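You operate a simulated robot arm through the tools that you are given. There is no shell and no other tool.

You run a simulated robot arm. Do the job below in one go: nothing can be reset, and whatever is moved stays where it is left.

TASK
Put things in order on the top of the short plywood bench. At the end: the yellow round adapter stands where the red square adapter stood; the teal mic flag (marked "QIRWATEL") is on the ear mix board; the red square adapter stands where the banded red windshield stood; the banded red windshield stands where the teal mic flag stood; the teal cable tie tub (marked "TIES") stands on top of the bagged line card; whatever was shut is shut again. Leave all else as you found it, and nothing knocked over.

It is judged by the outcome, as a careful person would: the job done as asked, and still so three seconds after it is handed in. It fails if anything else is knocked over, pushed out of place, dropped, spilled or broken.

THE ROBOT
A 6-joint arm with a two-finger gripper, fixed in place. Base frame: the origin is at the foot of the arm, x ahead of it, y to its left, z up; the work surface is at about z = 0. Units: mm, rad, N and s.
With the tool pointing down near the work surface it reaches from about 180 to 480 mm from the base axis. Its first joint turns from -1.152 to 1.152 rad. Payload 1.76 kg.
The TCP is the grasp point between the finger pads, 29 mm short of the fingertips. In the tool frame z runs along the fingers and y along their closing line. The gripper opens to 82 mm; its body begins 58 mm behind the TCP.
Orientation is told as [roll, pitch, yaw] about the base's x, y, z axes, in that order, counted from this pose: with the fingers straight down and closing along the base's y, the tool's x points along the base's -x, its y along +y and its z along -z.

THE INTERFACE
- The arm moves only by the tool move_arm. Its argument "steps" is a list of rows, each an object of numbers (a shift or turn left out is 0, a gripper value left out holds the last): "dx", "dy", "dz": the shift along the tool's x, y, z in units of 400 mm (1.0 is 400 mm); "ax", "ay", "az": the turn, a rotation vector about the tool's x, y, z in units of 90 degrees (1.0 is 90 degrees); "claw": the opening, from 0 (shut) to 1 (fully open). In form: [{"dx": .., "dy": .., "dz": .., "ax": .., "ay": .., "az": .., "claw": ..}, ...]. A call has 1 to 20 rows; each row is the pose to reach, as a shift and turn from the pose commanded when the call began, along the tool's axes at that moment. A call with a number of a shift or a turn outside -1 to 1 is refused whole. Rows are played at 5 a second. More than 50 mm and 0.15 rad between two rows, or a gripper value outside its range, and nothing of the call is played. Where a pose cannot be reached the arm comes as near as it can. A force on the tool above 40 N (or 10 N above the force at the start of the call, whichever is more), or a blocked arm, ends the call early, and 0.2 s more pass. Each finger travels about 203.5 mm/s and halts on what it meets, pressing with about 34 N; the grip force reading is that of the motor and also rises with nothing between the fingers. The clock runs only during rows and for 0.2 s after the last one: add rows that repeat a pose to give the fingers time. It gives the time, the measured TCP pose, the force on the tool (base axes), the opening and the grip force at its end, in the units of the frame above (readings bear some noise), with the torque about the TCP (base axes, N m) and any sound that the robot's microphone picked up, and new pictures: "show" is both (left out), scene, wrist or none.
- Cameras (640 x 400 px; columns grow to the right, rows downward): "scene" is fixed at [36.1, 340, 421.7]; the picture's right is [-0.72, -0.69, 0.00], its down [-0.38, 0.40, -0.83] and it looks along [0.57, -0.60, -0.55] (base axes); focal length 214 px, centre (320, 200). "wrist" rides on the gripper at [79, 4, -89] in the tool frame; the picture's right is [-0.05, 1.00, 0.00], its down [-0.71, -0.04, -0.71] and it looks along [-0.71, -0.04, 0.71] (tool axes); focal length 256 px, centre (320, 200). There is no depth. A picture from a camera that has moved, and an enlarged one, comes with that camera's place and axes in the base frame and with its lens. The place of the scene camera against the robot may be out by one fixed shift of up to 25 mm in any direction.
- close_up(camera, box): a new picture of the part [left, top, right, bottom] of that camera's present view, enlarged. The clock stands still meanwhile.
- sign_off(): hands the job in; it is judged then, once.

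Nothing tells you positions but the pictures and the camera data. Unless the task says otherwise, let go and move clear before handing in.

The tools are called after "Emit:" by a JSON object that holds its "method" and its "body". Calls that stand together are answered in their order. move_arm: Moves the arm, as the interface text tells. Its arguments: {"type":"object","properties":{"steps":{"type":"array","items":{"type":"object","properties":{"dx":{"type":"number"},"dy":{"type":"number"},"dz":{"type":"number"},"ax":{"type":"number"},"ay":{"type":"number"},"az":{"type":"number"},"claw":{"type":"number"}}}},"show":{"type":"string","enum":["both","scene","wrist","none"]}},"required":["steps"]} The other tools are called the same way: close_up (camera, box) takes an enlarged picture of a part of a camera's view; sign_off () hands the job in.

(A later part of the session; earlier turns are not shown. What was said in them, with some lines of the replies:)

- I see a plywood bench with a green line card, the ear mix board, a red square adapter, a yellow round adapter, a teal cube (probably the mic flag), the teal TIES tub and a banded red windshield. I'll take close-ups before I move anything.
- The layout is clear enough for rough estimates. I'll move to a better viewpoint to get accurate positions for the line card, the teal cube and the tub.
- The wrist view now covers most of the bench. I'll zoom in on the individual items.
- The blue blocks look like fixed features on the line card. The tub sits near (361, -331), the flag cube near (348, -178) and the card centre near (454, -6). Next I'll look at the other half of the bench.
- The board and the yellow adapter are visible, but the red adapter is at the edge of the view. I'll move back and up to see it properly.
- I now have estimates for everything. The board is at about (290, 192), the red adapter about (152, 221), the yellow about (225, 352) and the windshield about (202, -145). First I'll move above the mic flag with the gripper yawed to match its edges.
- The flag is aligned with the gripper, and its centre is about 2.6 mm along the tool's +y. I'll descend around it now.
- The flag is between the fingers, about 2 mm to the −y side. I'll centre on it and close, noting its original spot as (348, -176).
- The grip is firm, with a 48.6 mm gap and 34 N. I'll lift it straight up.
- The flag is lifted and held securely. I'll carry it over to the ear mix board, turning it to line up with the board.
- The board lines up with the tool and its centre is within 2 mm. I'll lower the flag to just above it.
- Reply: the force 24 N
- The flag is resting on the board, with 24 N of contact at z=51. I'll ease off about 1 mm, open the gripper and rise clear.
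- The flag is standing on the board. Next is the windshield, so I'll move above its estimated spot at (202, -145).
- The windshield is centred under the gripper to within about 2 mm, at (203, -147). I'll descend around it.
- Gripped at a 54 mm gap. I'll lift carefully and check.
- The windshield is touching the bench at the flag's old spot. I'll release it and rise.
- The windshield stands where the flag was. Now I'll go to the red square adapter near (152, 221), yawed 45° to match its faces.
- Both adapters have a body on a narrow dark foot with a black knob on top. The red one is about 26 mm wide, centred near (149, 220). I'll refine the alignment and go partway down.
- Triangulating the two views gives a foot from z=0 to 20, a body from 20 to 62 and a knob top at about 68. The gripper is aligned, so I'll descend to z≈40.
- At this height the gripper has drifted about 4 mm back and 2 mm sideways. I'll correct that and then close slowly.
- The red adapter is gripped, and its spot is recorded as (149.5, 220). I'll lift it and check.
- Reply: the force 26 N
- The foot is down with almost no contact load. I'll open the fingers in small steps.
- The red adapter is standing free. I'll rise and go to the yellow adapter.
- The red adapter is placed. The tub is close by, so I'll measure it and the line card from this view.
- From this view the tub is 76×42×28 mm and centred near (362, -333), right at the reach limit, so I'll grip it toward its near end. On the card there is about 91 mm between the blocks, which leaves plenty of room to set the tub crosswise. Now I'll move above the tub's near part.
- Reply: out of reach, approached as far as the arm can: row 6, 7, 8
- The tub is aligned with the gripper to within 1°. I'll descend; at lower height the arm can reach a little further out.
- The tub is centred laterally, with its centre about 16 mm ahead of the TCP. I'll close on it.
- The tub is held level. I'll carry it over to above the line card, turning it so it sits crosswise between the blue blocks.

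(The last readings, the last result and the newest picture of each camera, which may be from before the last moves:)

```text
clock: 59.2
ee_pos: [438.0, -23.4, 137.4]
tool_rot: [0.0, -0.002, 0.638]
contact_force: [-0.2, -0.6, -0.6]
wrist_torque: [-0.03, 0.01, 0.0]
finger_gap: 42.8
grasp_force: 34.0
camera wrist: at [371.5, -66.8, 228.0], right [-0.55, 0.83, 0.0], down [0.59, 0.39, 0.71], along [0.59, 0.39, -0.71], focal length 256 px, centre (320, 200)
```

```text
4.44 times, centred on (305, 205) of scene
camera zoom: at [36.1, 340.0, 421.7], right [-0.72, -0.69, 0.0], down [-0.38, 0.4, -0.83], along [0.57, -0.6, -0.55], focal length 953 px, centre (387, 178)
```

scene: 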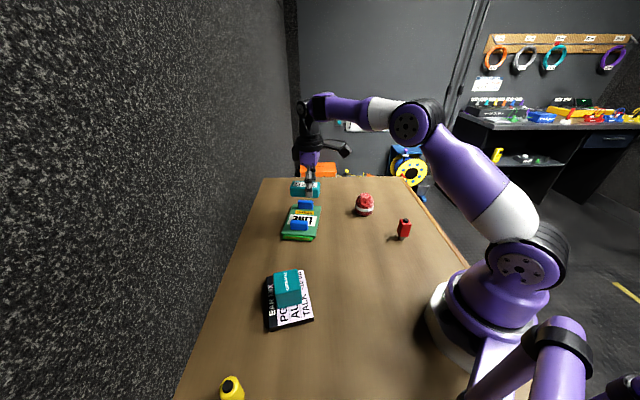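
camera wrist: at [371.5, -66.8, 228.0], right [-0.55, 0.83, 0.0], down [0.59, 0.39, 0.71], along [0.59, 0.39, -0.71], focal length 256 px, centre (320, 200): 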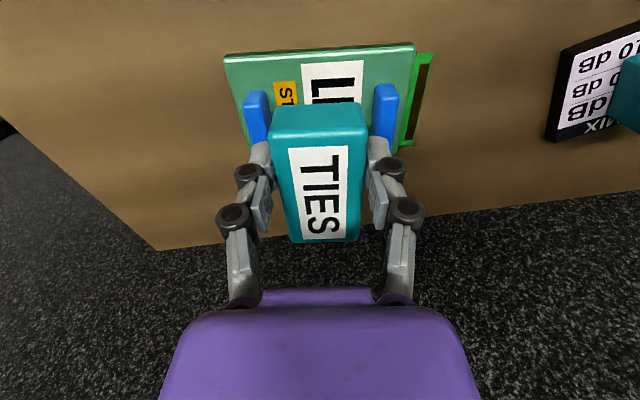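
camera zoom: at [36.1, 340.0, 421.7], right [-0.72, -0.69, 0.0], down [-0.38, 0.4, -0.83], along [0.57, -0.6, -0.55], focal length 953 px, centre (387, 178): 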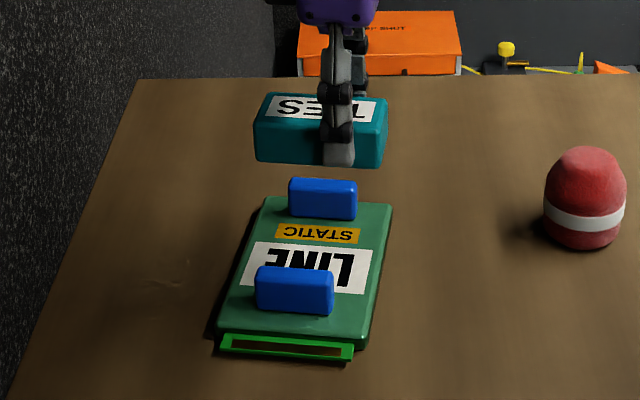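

The tub is centred between the blocks laterally and lined up with the card. I'll lower it partway with a small forward shift and re-check.

Emit:
{"method": "move_arm", "body": {"steps": [{"dx": -0.006, "dz": 0.05}, {"dx": -0.0125, "dz": 0.1}, {"dx": -0.0125, "dz": 0.13}, {"dx": -0.0125, "dz": 0.13}], "show": "wrist"}}

Emit:
{"method": "close_up", "body": {"camera": "wrist", "box": [200, 20, 460, 190]}}

Emit:
{"method": "close_up", "body": {"camera": "scene", "box": [260, 160, 350, 250]}}

```text
clock: 60.2
ee_pos: [442.8, -22.4, 86.8]
tool_rot: [-0.001, 0.0, 0.636]
contact_force: [-0.1, 0.8, -0.4]
wrist_torque: [-0.05, 0.04, -0.04]
finger_gap: 42.9
grasp_force: 34.1
camera wrist: at [375.4, -65.2, 176.4], right [-0.55, 0.83, 0.0], down [0.59, 0.39, 0.71], along [0.59, 0.39, -0.71], focal length 256 px, centre (320, 200)
```

wrist: 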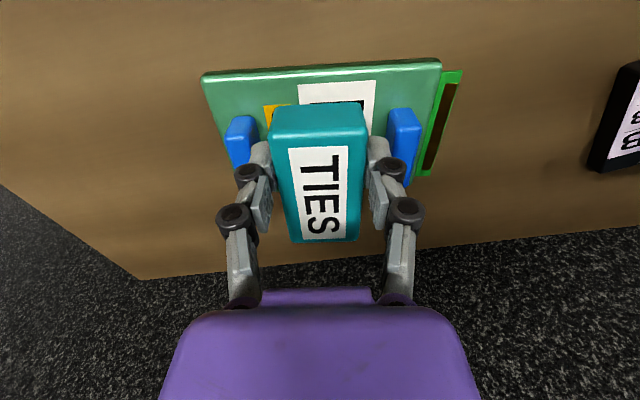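

```text
2.35 times, centred on (330, 105) of wrist
camera zoom: at [375.4, -65.2, 176.4], right [-0.55, 0.83, 0.0], down [0.59, 0.39, 0.71], along [0.59, 0.39, -0.71], focal length 602 px, centre (296, 424)
```

zoom: 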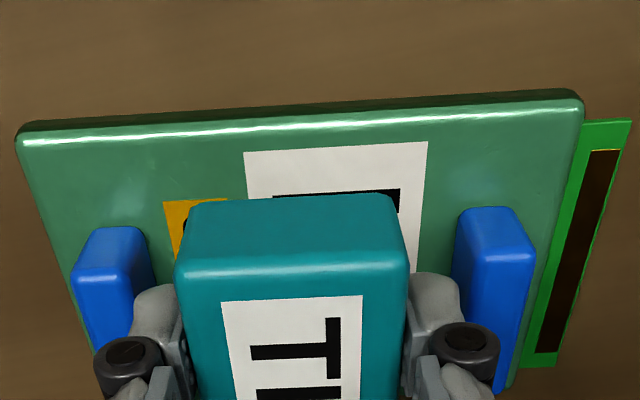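

```text
4.44 times, centred on (305, 205) of scene
camera zoom: at [36.1, 340.0, 421.7], right [-0.72, -0.69, 0.0], down [-0.38, 0.4, -0.83], along [0.57, -0.6, -0.55], focal length 953 px, centre (387, 178)
```

zoom: 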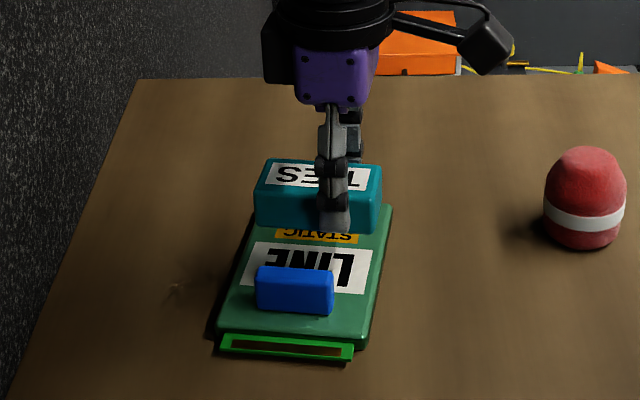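

The card and blocks remain centred, with inner gaps of about ±45 mm. I'll keep lowering in small steps.

Emit:
{"method": "move_arm", "body": {"steps": [{"dz": 0.02}, {"dz": 0.04}, {"dz": 0.058}, {"dz": 0.058}], "show": "wrist"}}

Emit:
{"method": "close_up", "body": {"camera": "wrist", "box": [180, 40, 460, 215]}}

Emit:
{"method": "close_up", "body": {"camera": "scene", "box": [270, 170, 350, 250]}}

```text
clock: 61.2
ee_pos: [441.0, -21.9, 62.4]
tool_rot: [-0.001, -0.001, 0.637]
contact_force: [0.9, -0.6, -1.2]
wrist_torque: [-0.05, 0.03, -0.02]
finger_gap: 43.1
grasp_force: 33.3
camera wrist: at [374.5, -65.9, 152.5], right [-0.55, 0.83, 0.0], down [0.59, 0.39, 0.71], along [0.59, 0.39, -0.71], focal length 256 px, centre (320, 200)
```

wrist: 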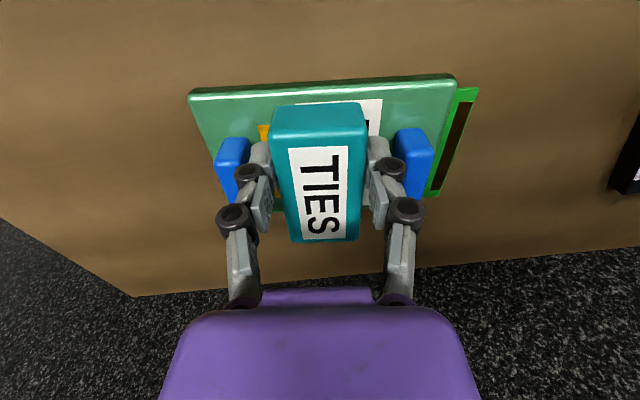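

```text
2.29 times, centred on (320, 128) of wrist
camera zoom: at [374.5, -65.9, 152.5], right [-0.55, 0.83, 0.0], down [0.59, 0.39, 0.71], along [0.59, 0.39, -0.71], focal length 585 px, centre (320, 366)
```

zoom: 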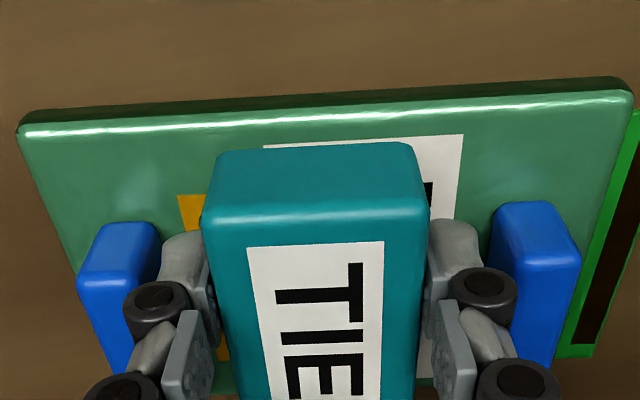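

```text
5.00 times, centred on (310, 210) of scene
camera zoom: at [36.1, 340.0, 421.7], right [-0.72, -0.69, 0.0], down [-0.38, 0.4, -0.83], along [0.57, -0.6, -0.55], focal length 1072 px, centre (370, 150)
```

zoom: 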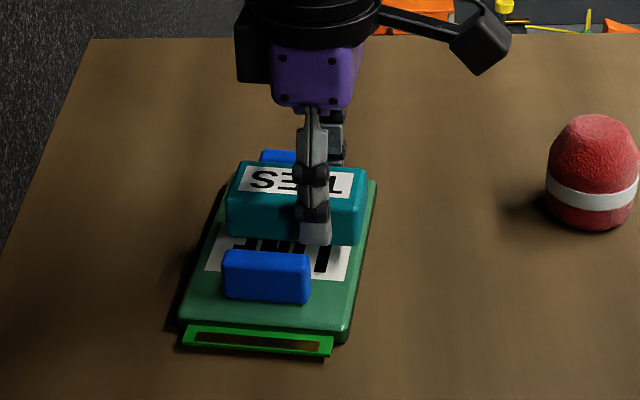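

Emit:
{"method": "move_arm", "body": {"steps": [{"dz": 0.012}, {"dz": 0.022}, {"dz": 0.026}, {"dz": 0.026}], "show": "wrist"}}

Emit:
{"method": "close_up", "body": {"camera": "wrist", "box": [180, 40, 460, 215]}}

Emit:
{"method": "close_up", "body": {"camera": "scene", "box": [270, 170, 350, 250]}}

```text
clock: 62.2
ee_pos: [440.4, -22.2, 53.5]
tool_rot: [0.0, -0.001, 0.636]
contact_force: [0.1, -0.5, -0.6]
wrist_torque: [-0.01, -0.01, -0.02]
finger_gap: 42.9
grasp_force: 34.0
camera wrist: at [374.4, -66.1, 143.3], right [-0.55, 0.83, 0.0], down [0.59, 0.39, 0.71], along [0.59, 0.39, -0.71], focal length 256 px, centre (320, 200)
```

wrist: 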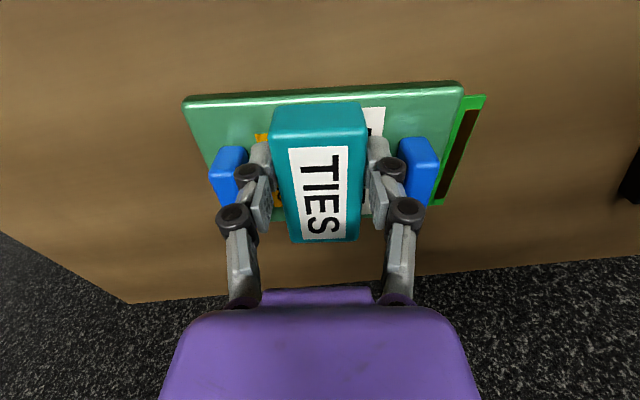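

```text
2.29 times, centred on (320, 128) of wrist
camera zoom: at [374.4, -66.1, 143.3], right [-0.55, 0.83, 0.0], down [0.59, 0.39, 0.71], along [0.59, 0.39, -0.71], focal length 585 px, centre (320, 366)
```

zoom: 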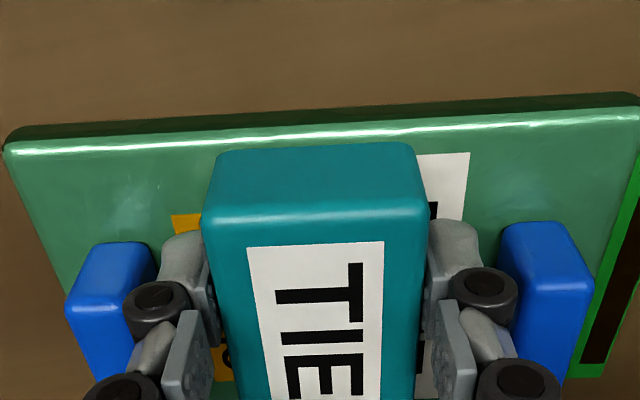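

```text
5.00 times, centred on (310, 210) of scene
camera zoom: at [36.1, 340.0, 421.7], right [-0.72, -0.69, 0.0], down [-0.38, 0.4, -0.83], along [0.57, -0.6, -0.55], focal length 1072 px, centre (370, 150)
```

zoom: 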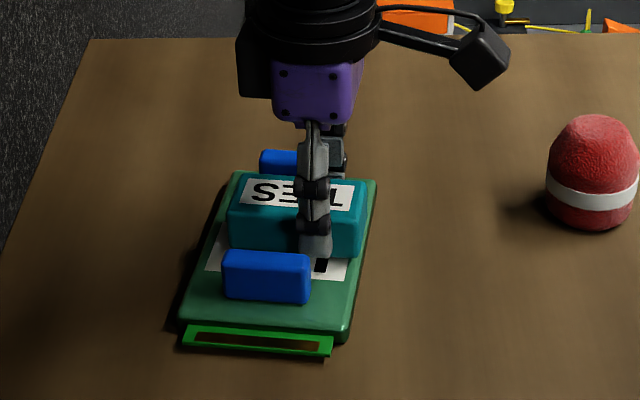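

Emit:
{"method": "move_arm", "body": {"steps": [{"dy": 0.0025, "dz": 0.003}, {"dy": 0.0025, "dz": 0.006}, {"dy": 0.0025, "dz": 0.009}, {"dy": 0.0025, "dz": 0.009}], "show": "none"}}

```text
clock: 63.2
ee_pos: [440.8, -21.4, 49.1]
tool_rot: [-0.001, -0.002, 0.636]
contact_force: [-0.8, -0.1, 0.5]
wrist_torque: [0.01, 0.0, 0.0]
finger_gap: 43.1
grasp_force: 33.9
```

Emit:
{"method": "move_arm", "body": {"steps": [{"dz": 0.0025}, {"dz": 0.005}, {"dz": 0.005}], "show": "none"}}

```text
clock: 64.0
ee_pos: [441.1, -22.3, 47.9]
tool_rot: [-0.001, -0.004, 0.64]
contact_force: [-2.1, 5.8, 23.5]
wrist_torque: [0.17, 0.1, 0.03]
finger_gap: 43.2
grasp_force: 33.5
```

Emit:
{"method": "move_arm", "body": {"steps": [{"dz": -0.0015}, {"dz": -0.0025}, {"dz": -0.0025}], "show": "wrist"}}

Emit:
{"method": "close_up", "body": {"camera": "wrist", "box": [180, 40, 460, 215]}}

Emit:
{"method": "close_up", "body": {"camera": "scene", "box": [270, 170, 350, 250]}}

```text
clock: 64.8
ee_pos: [440.7, -20.6, 47.4]
tool_rot: [0.0, 0.0, 0.636]
contact_force: [3.5, -3.5, 13.7]
wrist_torque: [0.01, -0.4, -0.12]
finger_gap: 43.2
grasp_force: 34.1
camera wrist: at [374.8, -65.4, 137.5], right [-0.55, 0.84, 0.0], down [0.59, 0.39, 0.71], along [0.59, 0.39, -0.71], focal length 256 px, centre (320, 200)
```

wrist: 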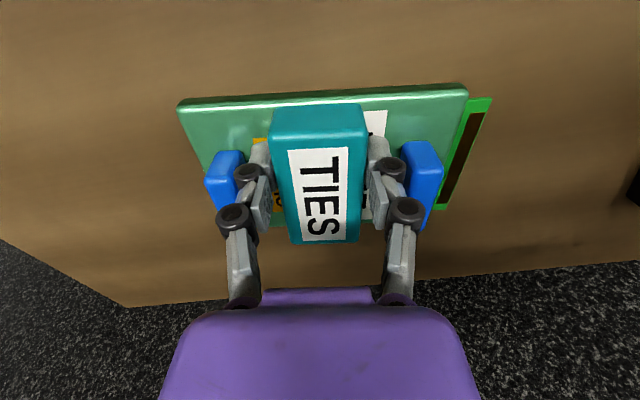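

```text
2.29 times, centred on (320, 128) of wrist
camera zoom: at [374.8, -65.4, 137.5], right [-0.55, 0.84, 0.0], down [0.59, 0.39, 0.71], along [0.59, 0.39, -0.71], focal length 585 px, centre (320, 366)
```

zoom: 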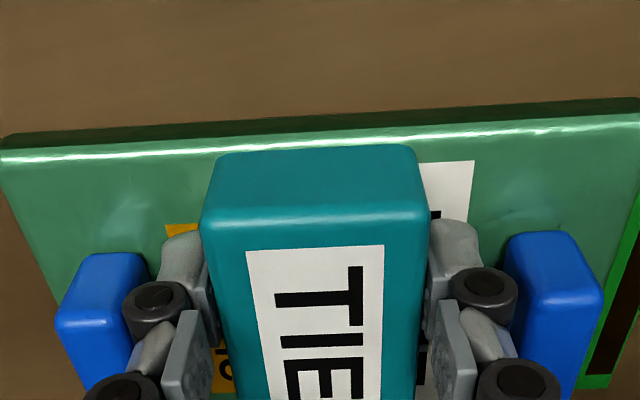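

```text
5.00 times, centred on (310, 210) of scene
camera zoom: at [36.0, 340.0, 421.7], right [-0.72, -0.69, 0.0], down [-0.38, 0.4, -0.83], along [0.57, -0.6, -0.55], focal length 1072 px, centre (370, 150)
```

zoom: 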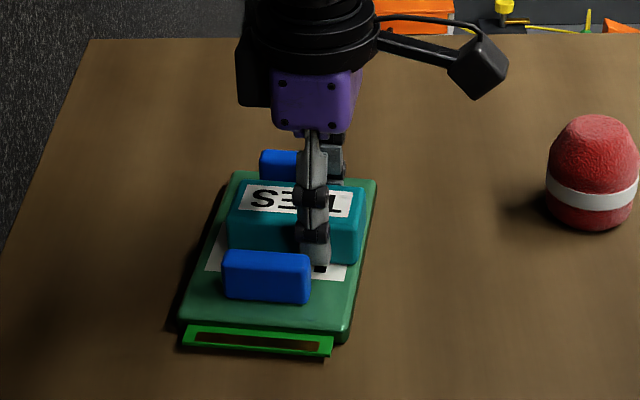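

The tub is resting on the card. I'll ease off slightly and open only a couple of millimetres per finger so the fingers clear the tub but stay away from the blocks.

Emit:
{"method": "move_arm", "body": {"steps": [{"dz": -0.0015}, {"dz": -0.0015, "claw": 0.54}, {"dz": -0.0015, "claw": 0.56}, {"dz": -0.0015, "claw": 0.572}, {"dz": -0.0015, "claw": 0.572}], "show": "wrist"}}

Emit:
{"method": "close_up", "body": {"camera": "wrist", "box": [180, 40, 460, 215]}}

```text
clock: 66.0
ee_pos: [439.2, -20.6, 48.2]
tool_rot: [-0.002, -0.002, 0.637]
contact_force: [0.2, 0.6, 1.0]
wrist_torque: [0.0, -0.02, 0.03]
finger_gap: 46.7
grasp_force: 0.1
camera wrist: at [374.8, -65.2, 138.4], right [-0.55, 0.83, 0.0], down [0.59, 0.39, 0.71], along [0.59, 0.39, -0.71], focal length 256 px, centre (320, 200)
```

wrist: 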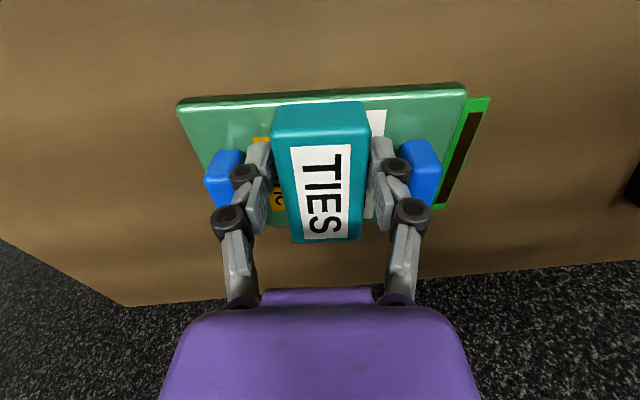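

```text
2.29 times, centred on (320, 128) of wrist
camera zoom: at [374.8, -65.2, 138.4], right [-0.55, 0.83, 0.0], down [0.59, 0.39, 0.71], along [0.59, 0.39, -0.71], focal length 585 px, centre (320, 366)
```

zoom: 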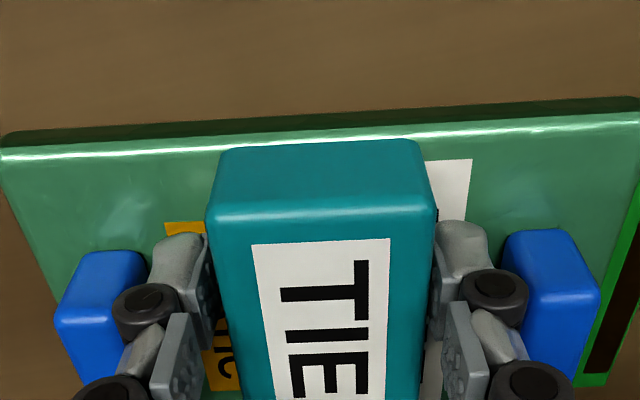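

Emit:
{"method": "move_arm", "body": {"steps": [{"dz": -0.01}, {"dz": -0.025}, {"dz": -0.045}, {"dz": -0.07}, {"dz": -0.09}, {"dz": -0.09}]}}

Emit:
{"method": "close_up", "body": {"camera": "scene", "box": [270, 170, 350, 250]}}

```text
clock: 67.4
ee_pos: [441.0, -19.8, 83.1]
tool_rot: [0.0, -0.002, 0.636]
contact_force: [0.1, 0.3, 0.0]
wrist_torque: [-0.04, -0.02, 0.02]
finger_gap: 46.9
grasp_force: 0.0
camera wrist: at [375.5, -63.8, 173.9], right [-0.55, 0.83, 0.0], down [0.59, 0.39, 0.71], along [0.59, 0.39, -0.71], focal length 256 px, centre (320, 200)
```

scene: 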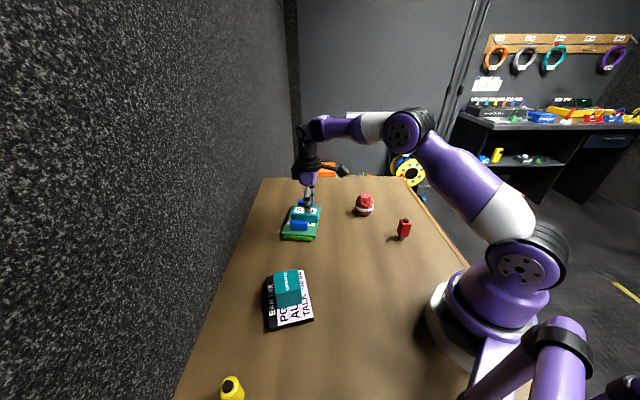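
wrist: 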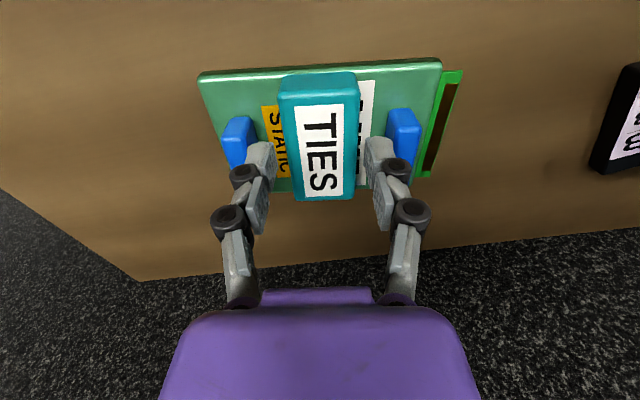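

```text
5.00 times, centred on (310, 210) of scene
camera zoom: at [36.1, 340.0, 421.7], right [-0.72, -0.69, 0.0], down [-0.38, 0.4, -0.83], along [0.57, -0.6, -0.55], focal length 1072 px, centre (370, 150)
```

zoom: 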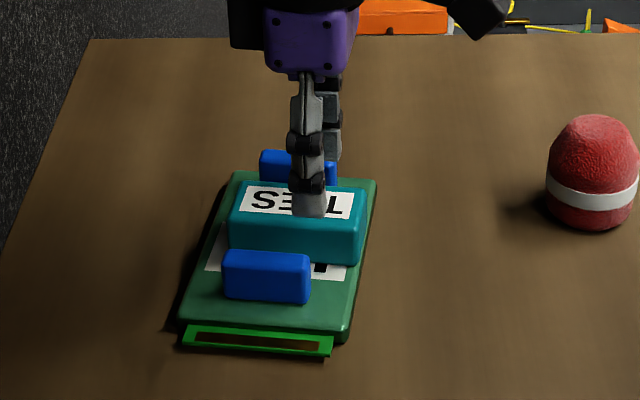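

The tub stands on the line card between its two blocks. Last item: I'll rise and head to the yellow adapter, near (225, 352), keeping clear of the wall beside it.

Emit:
{"method": "move_arm", "body": {"steps": [{"dz": -0.1}, {"dx": -0.01, "dy": 0.09, "dz": -0.18}, {"dx": -0.02, "dy": 0.19, "dz": -0.24}, {"dx": -0.03, "dy": 0.29, "dz": -0.27, "claw": 0.8}, {"dx": -0.045, "dy": 0.39, "dz": -0.27, "claw": 0.8}, {"dx": -0.06, "dy": 0.5, "dz": -0.27, "claw": 0.8}, {"dx": -0.06, "dy": 0.5, "dz": -0.27, "claw": 0.8}]}}

```text
clock: 69.0
ee_pos: [341.7, 151.5, 192.8]
tool_rot: [0.001, -0.002, 0.638]
contact_force: [0.5, 0.6, -1.1]
wrist_torque: [0.01, -0.01, 0.01]
finger_gap: 65.7
grasp_force: 0.1
camera wrist: at [273.9, 107.6, 282.6], right [-0.55, 0.83, 0.0], down [0.59, 0.39, 0.71], along [0.59, 0.39, -0.71], focal length 256 px, centre (320, 200)
```

scene: 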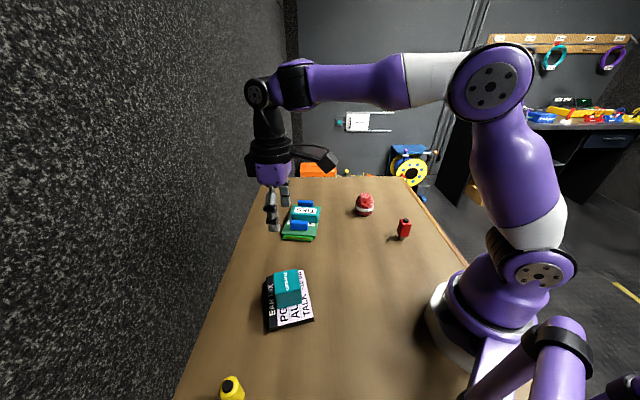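
wrist: 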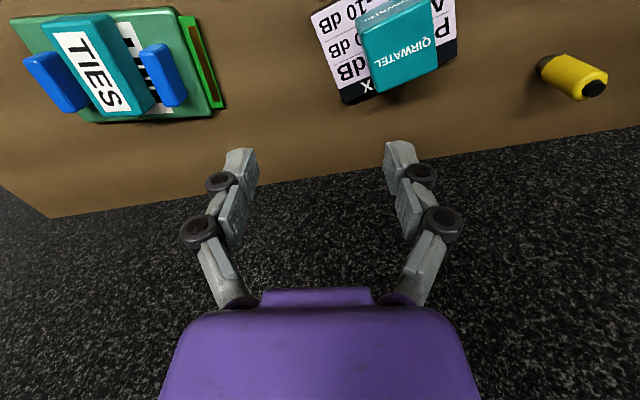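

Emit:
{"method": "move_arm", "body": {"steps": [{"dx": -0.006, "dy": 0.095, "az": -0.018}, {"dx": -0.012, "dy": 0.19, "az": -0.037}, {"dx": -0.018, "dy": 0.285, "az": -0.055}, {"dx": -0.025, "dy": 0.38, "az": -0.073}, {"dx": -0.031, "dy": 0.475, "az": -0.092}, {"dx": -0.037, "dy": 0.569, "az": -0.11}, {"dx": -0.037, "dy": 0.569, "az": -0.11}, {"dx": -0.037, "dy": 0.569, "az": -0.11}]}}

Emit:
{"method": "close_up", "body": {"camera": "wrist", "box": [260, 20, 380, 120]}}

```text
clock: 70.8
ee_pos: [218.1, 346.1, 193.7]
tool_rot: [-0.001, -0.001, 0.81]
contact_force: [0.3, -1.3, -0.4]
wrist_torque: [-0.02, 0.02, 0.0]
finger_gap: 65.6
grasp_force: 0.1
camera wrist: at [160.5, 291.1, 283.8], right [-0.69, 0.73, 0.0], down [0.51, 0.48, 0.71], along [0.51, 0.49, -0.71], focal length 256 px, centre (320, 200)
```

scene: 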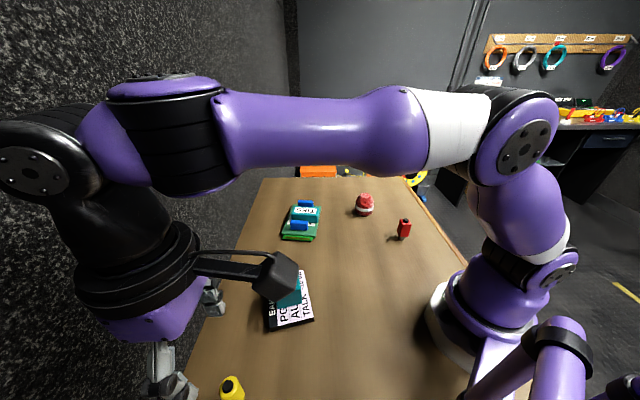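
wrist: 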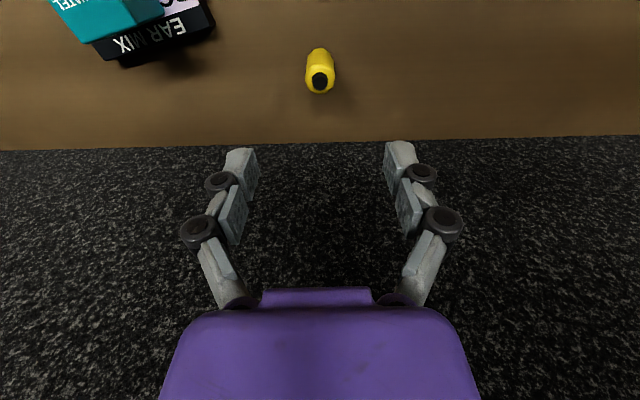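

```text
4.00 times, centred on (320, 70) of wrist
camera zoom: at [160.5, 291.1, 283.8], right [-0.69, 0.73, 0.0], down [0.51, 0.48, 0.71], along [0.51, 0.49, -0.71], focal length 1024 px, centre (320, 720)
```

zoom: 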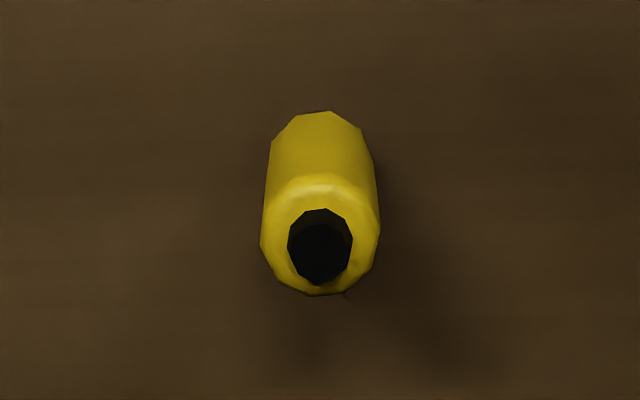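

The yellow adapter is almost exactly under the tool, and the bench edge is about 100 mm beyond it. I'll lower partway and re-check.

Emit:
{"method": "move_arm", "body": {"steps": [{"dx": -0.003, "dy": -0.001, "dz": 0.07, "claw": 0.9}, {"dx": -0.003, "dy": -0.001, "dz": 0.14, "claw": 0.9}, {"dx": -0.003, "dy": -0.001, "dz": 0.19}, {"dx": -0.003, "dy": -0.001, "dz": 0.19}], "show": "wrist"}}

Emit:
{"method": "close_up", "body": {"camera": "wrist", "box": [260, 40, 380, 140]}}

```text
clock: 71.8
ee_pos: [218.6, 346.8, 117.2]
tool_rot: [0.001, -0.001, 0.811]
contact_force: [0.8, -0.9, -0.4]
wrist_torque: [0.0, 0.01, -0.01]
finger_gap: 73.6
grasp_force: 0.0
camera wrist: at [160.4, 291.6, 206.8], right [-0.69, 0.73, 0.0], down [0.51, 0.48, 0.71], along [0.51, 0.49, -0.71], focal length 256 px, centre (320, 200)
```

wrist: 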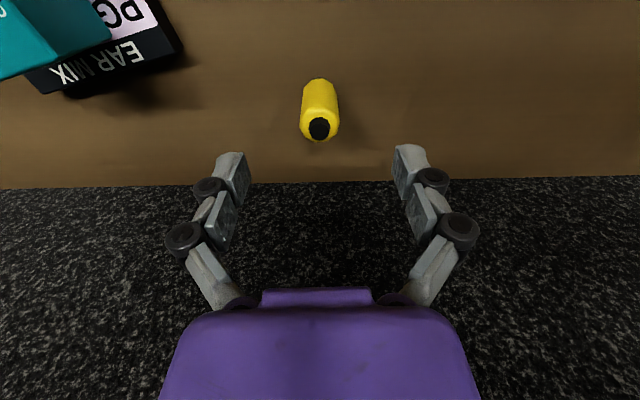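

```text
4.00 times, centred on (320, 90) of wrist
camera zoom: at [160.4, 291.6, 206.8], right [-0.69, 0.73, 0.0], down [0.51, 0.48, 0.71], along [0.51, 0.49, -0.71], focal length 1024 px, centre (320, 640)
```

zoom: 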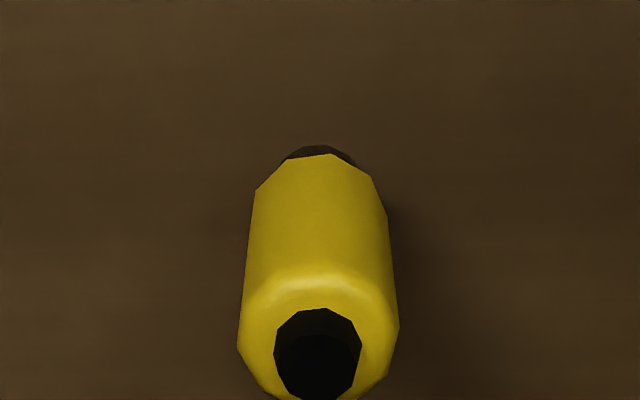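

Emit:
{"method": "move_arm", "body": {"steps": [{"dz": 0.07}, {"dz": 0.13}, {"dz": 0.175}, {"dz": 0.192}, {"dz": 0.192}], "show": "wrist"}}

Emit:
{"method": "close_up", "body": {"camera": "wrist", "box": [200, 100, 440, 250]}}

```text
clock: 73.0
ee_pos: [221.0, 347.7, 39.7]
tool_rot: [-0.002, -0.001, 0.81]
contact_force: [-0.4, 0.2, 0.0]
wrist_torque: [-0.01, 0.0, 0.0]
finger_gap: 73.8
grasp_force: 0.0
camera wrist: at [162.3, 292.7, 129.4], right [-0.69, 0.73, 0.0], down [0.51, 0.48, 0.71], along [0.51, 0.49, -0.71], focal length 256 px, centre (320, 200)
```

wrist: 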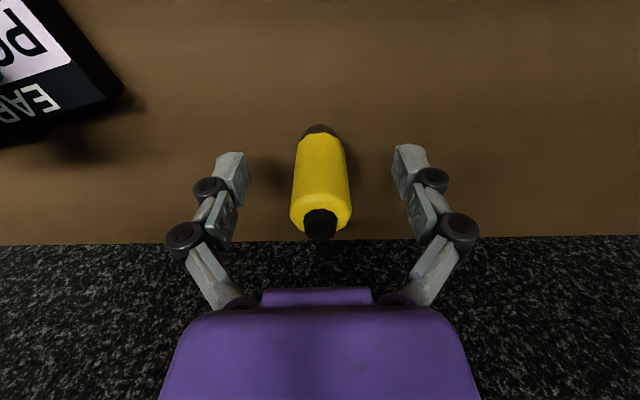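

```text
2.67 times, centred on (320, 175) of wrist
camera zoom: at [162.3, 292.7, 129.4], right [-0.69, 0.73, 0.0], down [0.51, 0.48, 0.71], along [0.51, 0.49, -0.71], focal length 683 px, centre (320, 267)
```

zoom: 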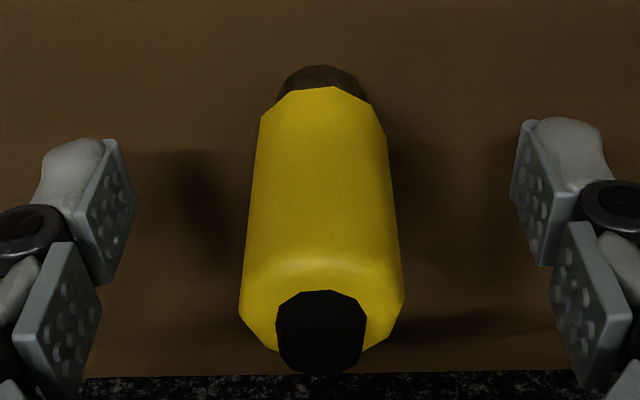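

The gripper is well centred on the yellow adapter. I'll close slowly.

Emit:
{"method": "move_arm", "body": {"steps": [{"claw": 0.6}, {"claw": 0.45}, {"claw": 0.38}, {"claw": 0.34}, {"claw": 0.3}, {"claw": 0.2}, {"claw": 0.1}, {"claw": 0.1}], "show": "wrist"}}

Emit:
{"method": "close_up", "body": {"camera": "wrist", "box": [200, 100, 440, 250]}}

```text
clock: 74.8
ee_pos: [220.1, 347.6, 40.1]
tool_rot: [0.0, -0.002, 0.81]
contact_force: [-0.1, -1.0, 2.1]
wrist_torque: [-0.02, 0.0, -0.01]
finger_gap: 24.1
grasp_force: 34.0
camera wrist: at [162.3, 292.8, 129.6], right [-0.69, 0.73, 0.0], down [0.51, 0.48, 0.71], along [0.51, 0.49, -0.71], focal length 256 px, centre (320, 200)
```

wrist: 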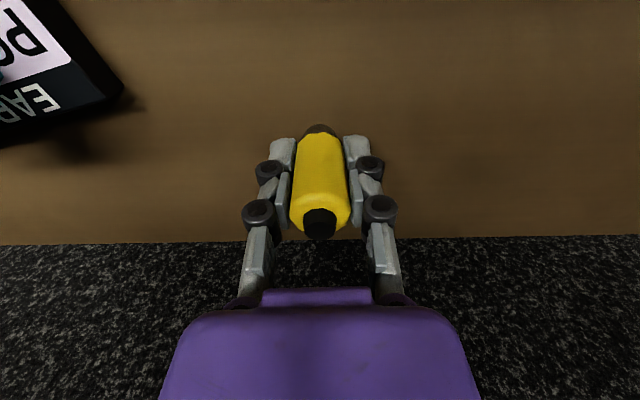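

```text
2.67 times, centred on (320, 175) of wrist
camera zoom: at [162.3, 292.8, 129.6], right [-0.69, 0.73, 0.0], down [0.51, 0.48, 0.71], along [0.51, 0.49, -0.71], focal length 683 px, centre (320, 267)
```

zoom: 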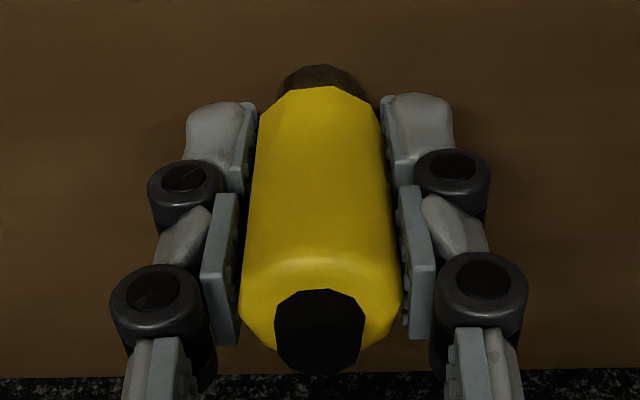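

Gripped. I'll lift it, check, and carry it to the red adapter's old spot.

Emit:
{"method": "move_arm", "body": {"steps": [{"dz": -0.02}, {"dz": -0.08}, {"dz": -0.16}, {"dz": -0.21}, {"dx": 0.08, "dy": -0.021, "dz": -0.22}, {"dx": 0.17, "dy": -0.045, "dz": -0.22}, {"dx": 0.26, "dy": -0.069, "dz": -0.22}, {"dx": 0.349, "dy": -0.0925, "dz": -0.22}, {"dx": 0.349, "dy": -0.0925, "dz": -0.22}, {"dx": 0.349, "dy": -0.0925, "dz": -0.22}]}}

```text
clock: 77.0
ee_pos: [148.0, 217.9, 128.1]
tool_rot: [-0.001, -0.003, 0.809]
contact_force: [0.7, -0.2, -0.5]
wrist_torque: [-0.02, 0.01, 0.01]
finger_gap: 24.0
grasp_force: 34.0
camera wrist: at [90.9, 163.7, 218.1], right [-0.69, 0.73, 0.0], down [0.51, 0.48, 0.71], along [0.51, 0.49, -0.71], focal length 256 px, centre (320, 200)
```

scene: 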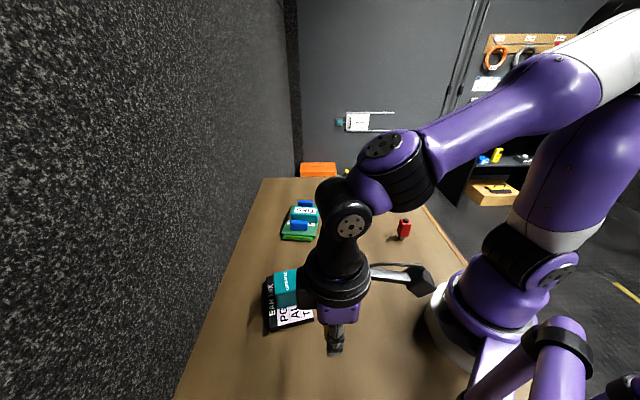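
wrist: 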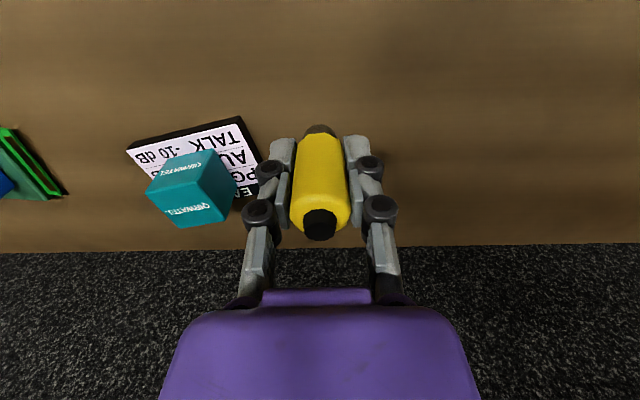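

Emit:
{"method": "move_arm", "body": {"steps": [{"dx": -0.005, "dz": 0.07}, {"dx": -0.0095, "dz": 0.14}, {"dx": -0.0095, "dz": 0.19}, {"dx": -0.0095, "dz": 0.2}, {"dx": -0.0095, "dz": 0.2}], "show": "scene"}}

```text
clock: 78.2
ee_pos: [151.4, 221.4, 47.7]
tool_rot: [0.001, -0.004, 0.809]
contact_force: [0.4, -0.9, -0.9]
wrist_torque: [-0.01, -0.01, 0.02]
finger_gap: 24.1
grasp_force: 33.9
```

scene: 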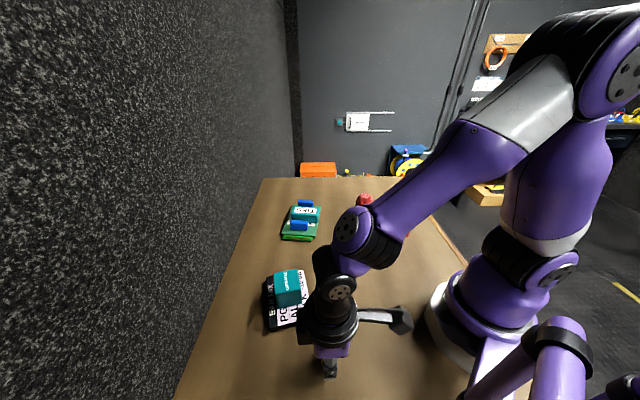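

Emit:
{"method": "move_arm", "body": {"steps": [{"dz": 0.008}, {"dz": 0.014}, {"dz": 0.0165}, {"dz": 0.019}, {"dz": 0.019}], "show": "none"}}

```text
clock: 79.4
ee_pos: [152.0, 221.5, 39.9]
tool_rot: [0.0, -0.003, 0.81]
contact_force: [0.9, -0.2, 3.6]
wrist_torque: [-0.04, -0.03, -0.06]
finger_gap: 24.0
grasp_force: 33.9
```

Light contact at the right height. I'll release gently.

Emit:
{"method": "move_arm", "body": {"steps": [{"claw": 0.33}, {"claw": 0.38}, {"claw": 0.45}, {"claw": 0.6}, {"claw": 0.8}, {"claw": 0.8}], "show": "wrist"}}

Emit:
{"method": "close_up", "body": {"camera": "wrist", "box": [200, 100, 440, 250]}}

```text
clock: 80.8
ee_pos: [152.3, 221.9, 39.0]
tool_rot: [0.0, -0.001, 0.81]
contact_force: [-0.1, -0.4, 0.0]
wrist_torque: [0.04, -0.03, -0.01]
finger_gap: 65.5
grasp_force: 0.0
camera wrist: at [94.6, 167.3, 129.4], right [-0.69, 0.73, 0.0], down [0.51, 0.48, 0.71], along [0.51, 0.49, -0.71], focal length 256 px, centre (320, 200)
```

wrist: 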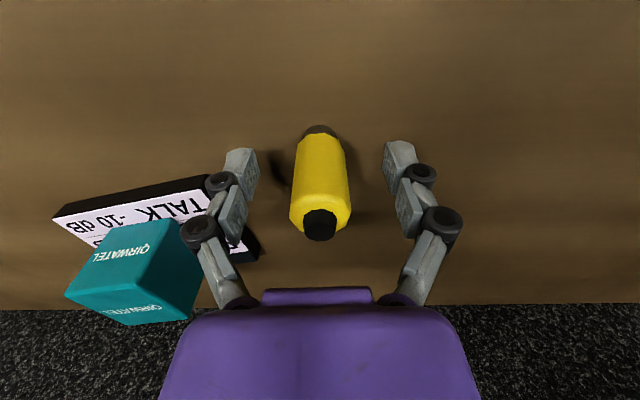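

```text
2.67 times, centred on (320, 175) of wrist
camera zoom: at [94.6, 167.3, 129.4], right [-0.69, 0.73, 0.0], down [0.51, 0.48, 0.71], along [0.51, 0.49, -0.71], focal length 683 px, centre (320, 267)
```

zoom: 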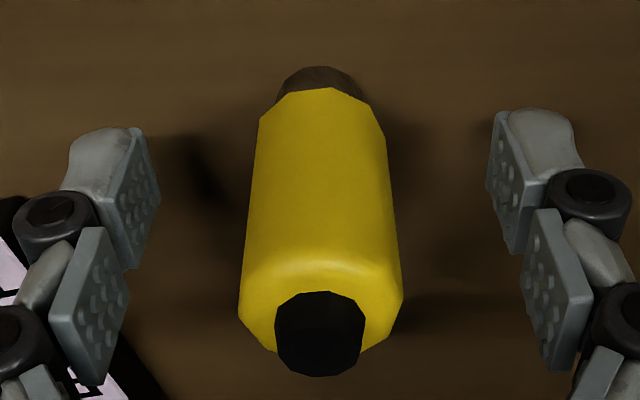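

The yellow adapter stands on the red adapter's old spot. I'll rise clear and check the whole bench.

Emit:
{"method": "move_arm", "body": {"steps": [{"dz": -0.03}, {"dz": -0.1}, {"dz": -0.2}, {"dz": -0.3}, {"dz": -0.4}, {"dz": -0.5}, {"dz": -0.5}]}}

```text
clock: 82.4
ee_pos: [152.8, 224.1, 243.4]
tool_rot: [0.0, -0.002, 0.809]
contact_force: [0.0, -0.3, 0.3]
wrist_torque: [0.04, 0.0, 0.01]
finger_gap: 65.4
grasp_force: 0.1
camera wrist: at [95.0, 170.8, 332.6], right [-0.69, 0.73, 0.0], down [0.51, 0.48, 0.71], along [0.51, 0.49, -0.71], focal length 256 px, centre (320, 200)
```

scene: 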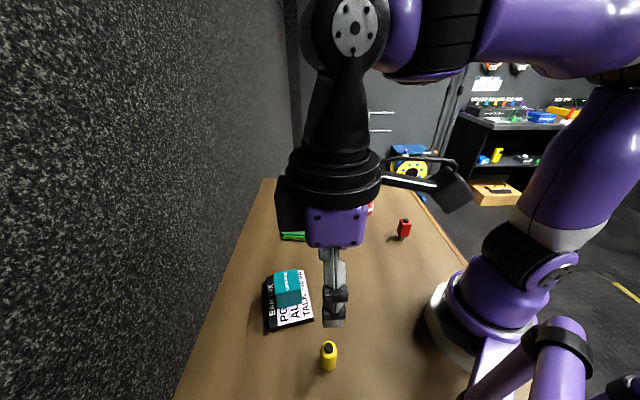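
wrist: 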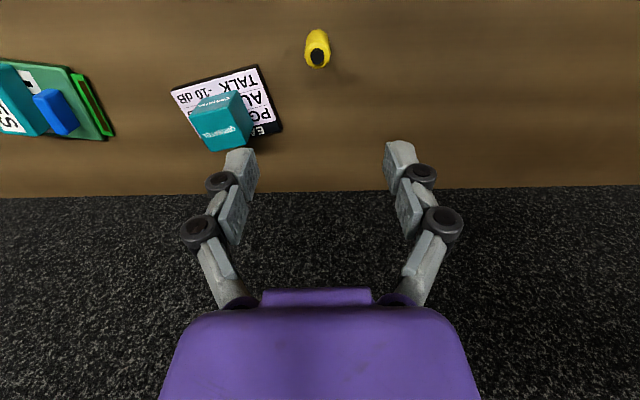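

Emit:
{"method": "move_arm", "body": {"steps": [{"dx": 0.002, "dy": -0.065, "dz": -0.03, "az": 0.074}, {"dx": 0.004, "dy": -0.13, "dz": -0.055, "az": 0.147}, {"dx": 0.006, "dy": -0.195, "dz": -0.08, "az": 0.221}, {"dx": 0.008, "dy": -0.26, "dz": -0.105, "az": 0.294}, {"dx": 0.01, "dy": -0.325, "dz": -0.13, "az": 0.368}, {"dx": 0.012, "dy": -0.39, "dz": -0.157, "az": 0.441}, {"dx": 0.0145, "dy": -0.456, "dz": -0.184, "az": 0.515}, {"dx": 0.0145, "dy": -0.456, "dz": -0.184, "az": 0.515}]}}

Emit:
{"method": "close_up", "body": {"camera": "scene", "box": [250, 160, 450, 285]}}

Emit:
{"method": "close_up", "body": {"camera": "scene", "box": [180, 260, 380, 400]}}

```text
clock: 84.2
ee_pos: [282.0, 93.5, 311.4]
tool_rot: [0.002, -0.001, 0.0]
contact_force: [0.2, 0.1, 0.3]
wrist_torque: [-0.01, -0.04, 0.01]
finger_gap: 65.6
grasp_force: 0.0
camera wrist: at [202.5, 97.7, 400.4], right [0.05, 1.0, 0.0], down [0.71, -0.04, 0.71], along [0.71, -0.04, -0.71], focal length 256 px, centre (320, 200)
```

scene: 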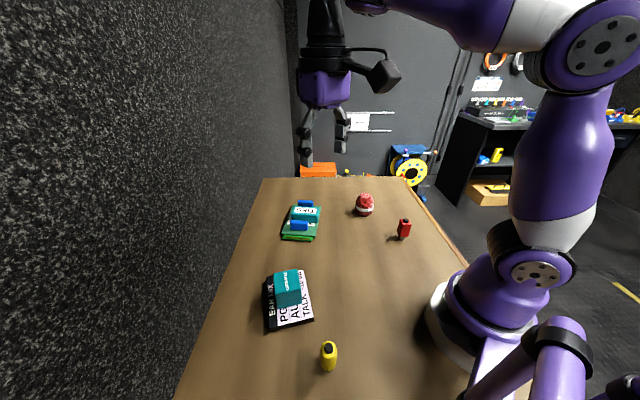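
wrist: 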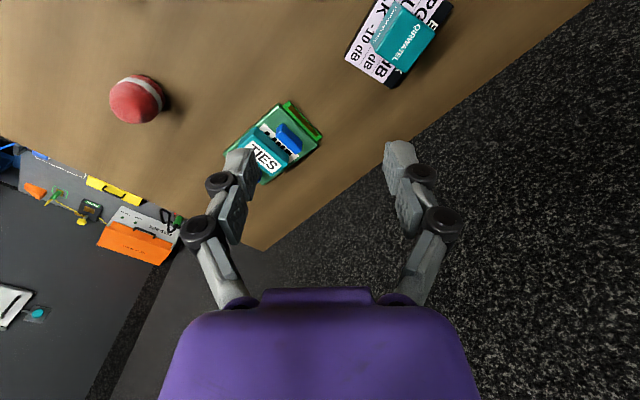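

```text
3.20 times, centred on (350, 222) of scene
camera zoom: at [36.1, 340.0, 421.7], right [-0.72, -0.69, 0.0], down [-0.38, 0.4, -0.83], along [0.57, -0.6, -0.55], focal length 686 px, centre (224, 128)
```

zoom: 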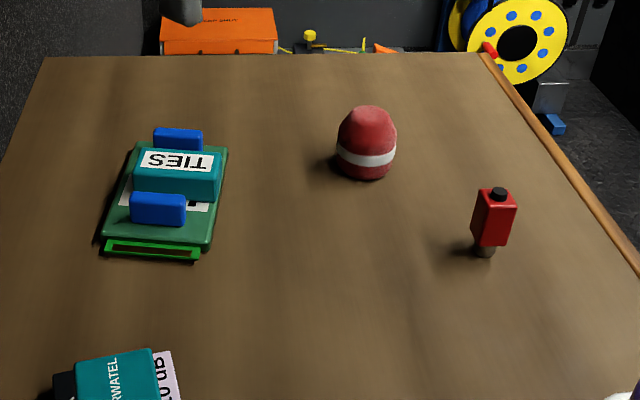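

```text
2.86 times, centred on (280, 330) of scene
camera zoom: at [36.1, 340.0, 421.7], right [-0.72, -0.69, 0.0], down [-0.38, 0.4, -0.83], along [0.57, -0.6, -0.55], focal length 613 px, centre (434, -171)
```

zoom: 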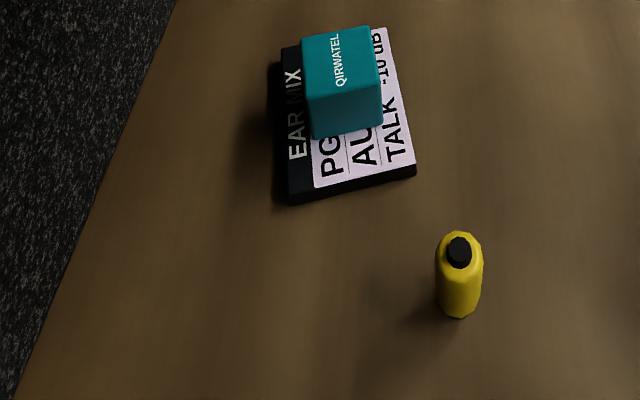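

Every item appears in its goal position and upright. I'll take one last close look at the tub, the flag and the adapters before handing in.

Emit:
{"method": "close_up", "body": {"camera": "wrist", "box": [200, 80, 360, 200]}}

Emit:
{"method": "close_up", "body": {"camera": "scene", "box": [340, 180, 430, 250]}}

Emit:
{"method": "close_up", "body": {"camera": "scene", "box": [270, 190, 340, 250]}}

```text
3.33 times, centred on (280, 140) of wrist
camera zoom: at [202.5, 97.7, 400.4], right [0.05, 1.0, 0.0], down [0.71, -0.04, 0.71], along [0.71, -0.04, -0.71], focal length 853 px, centre (453, 400)
```

zoom: 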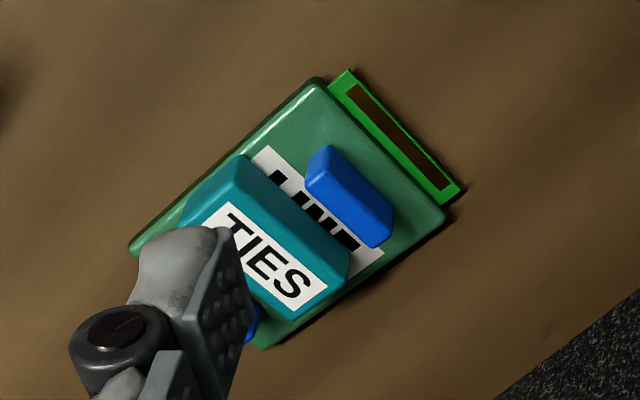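

```text
5.71 times, centred on (385, 215) of scene
camera zoom: at [36.1, 340.0, 421.7], right [-0.72, -0.69, 0.0], down [-0.38, 0.4, -0.83], along [0.57, -0.6, -0.55], focal length 1226 px, centre (-51, 114)
```

zoom: 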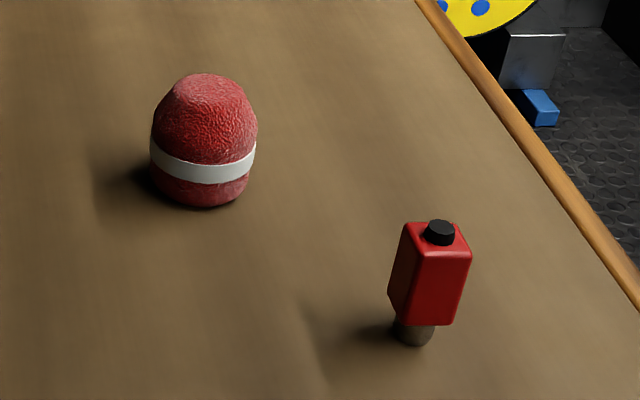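

```text
6.67 times, centred on (305, 220) of scene
camera zoom: at [36.1, 340.0, 421.7], right [-0.72, -0.69, 0.0], down [-0.38, 0.4, -0.83], along [0.57, -0.6, -0.55], focal length 1430 px, centre (420, 67)
```

zoom: 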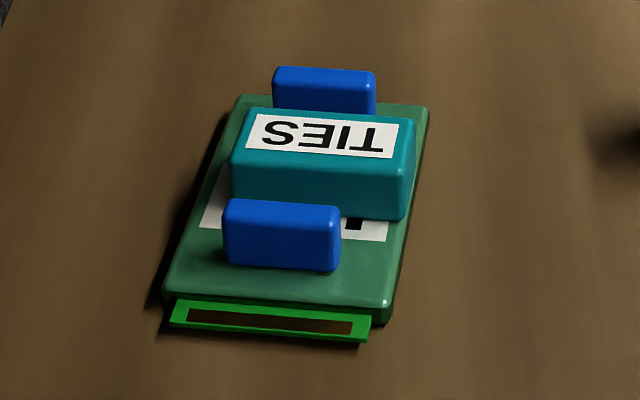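

Everything is upright and in its asked-for place: the tub is flat on the card between its blocks, the flag is on the board, and both adapters and the windshield are standing. The card and board sit where they were at the start, nothing was opened, and the arm is clear. I'm handing in.

Emit:
{"method": "sign_off", "body": {}}

```text
The job is handed in.
```

The job is handed in. Every item is where the task asked, upright, and the gripper has let go and moved clear.

- **Teal mic flag:** it sits on the ear mix board, close to the centre.
- **Banded red windshield:** it stands where the mic flag stood, within about 2 mm by my estimate.
- **Red square adapter:** it stands where the windshield stood, within about 3 mm.
- **Yellow round adapter:** it stands where the red adapter stood, but about 4 mm off toward the far edge of the bench. I left it there because regripping it risked tipping it.
- **Teal cable tie tub:** it stands on the bagged line card, crosswise between the card's two blue blocks.

In the final pictures the line card and the ear mix board are where they started. I opened nothing, so there was nothing to shut again. These offsets come from the camera views and the robot's position readings, which can be off by 1 to 2 mm.
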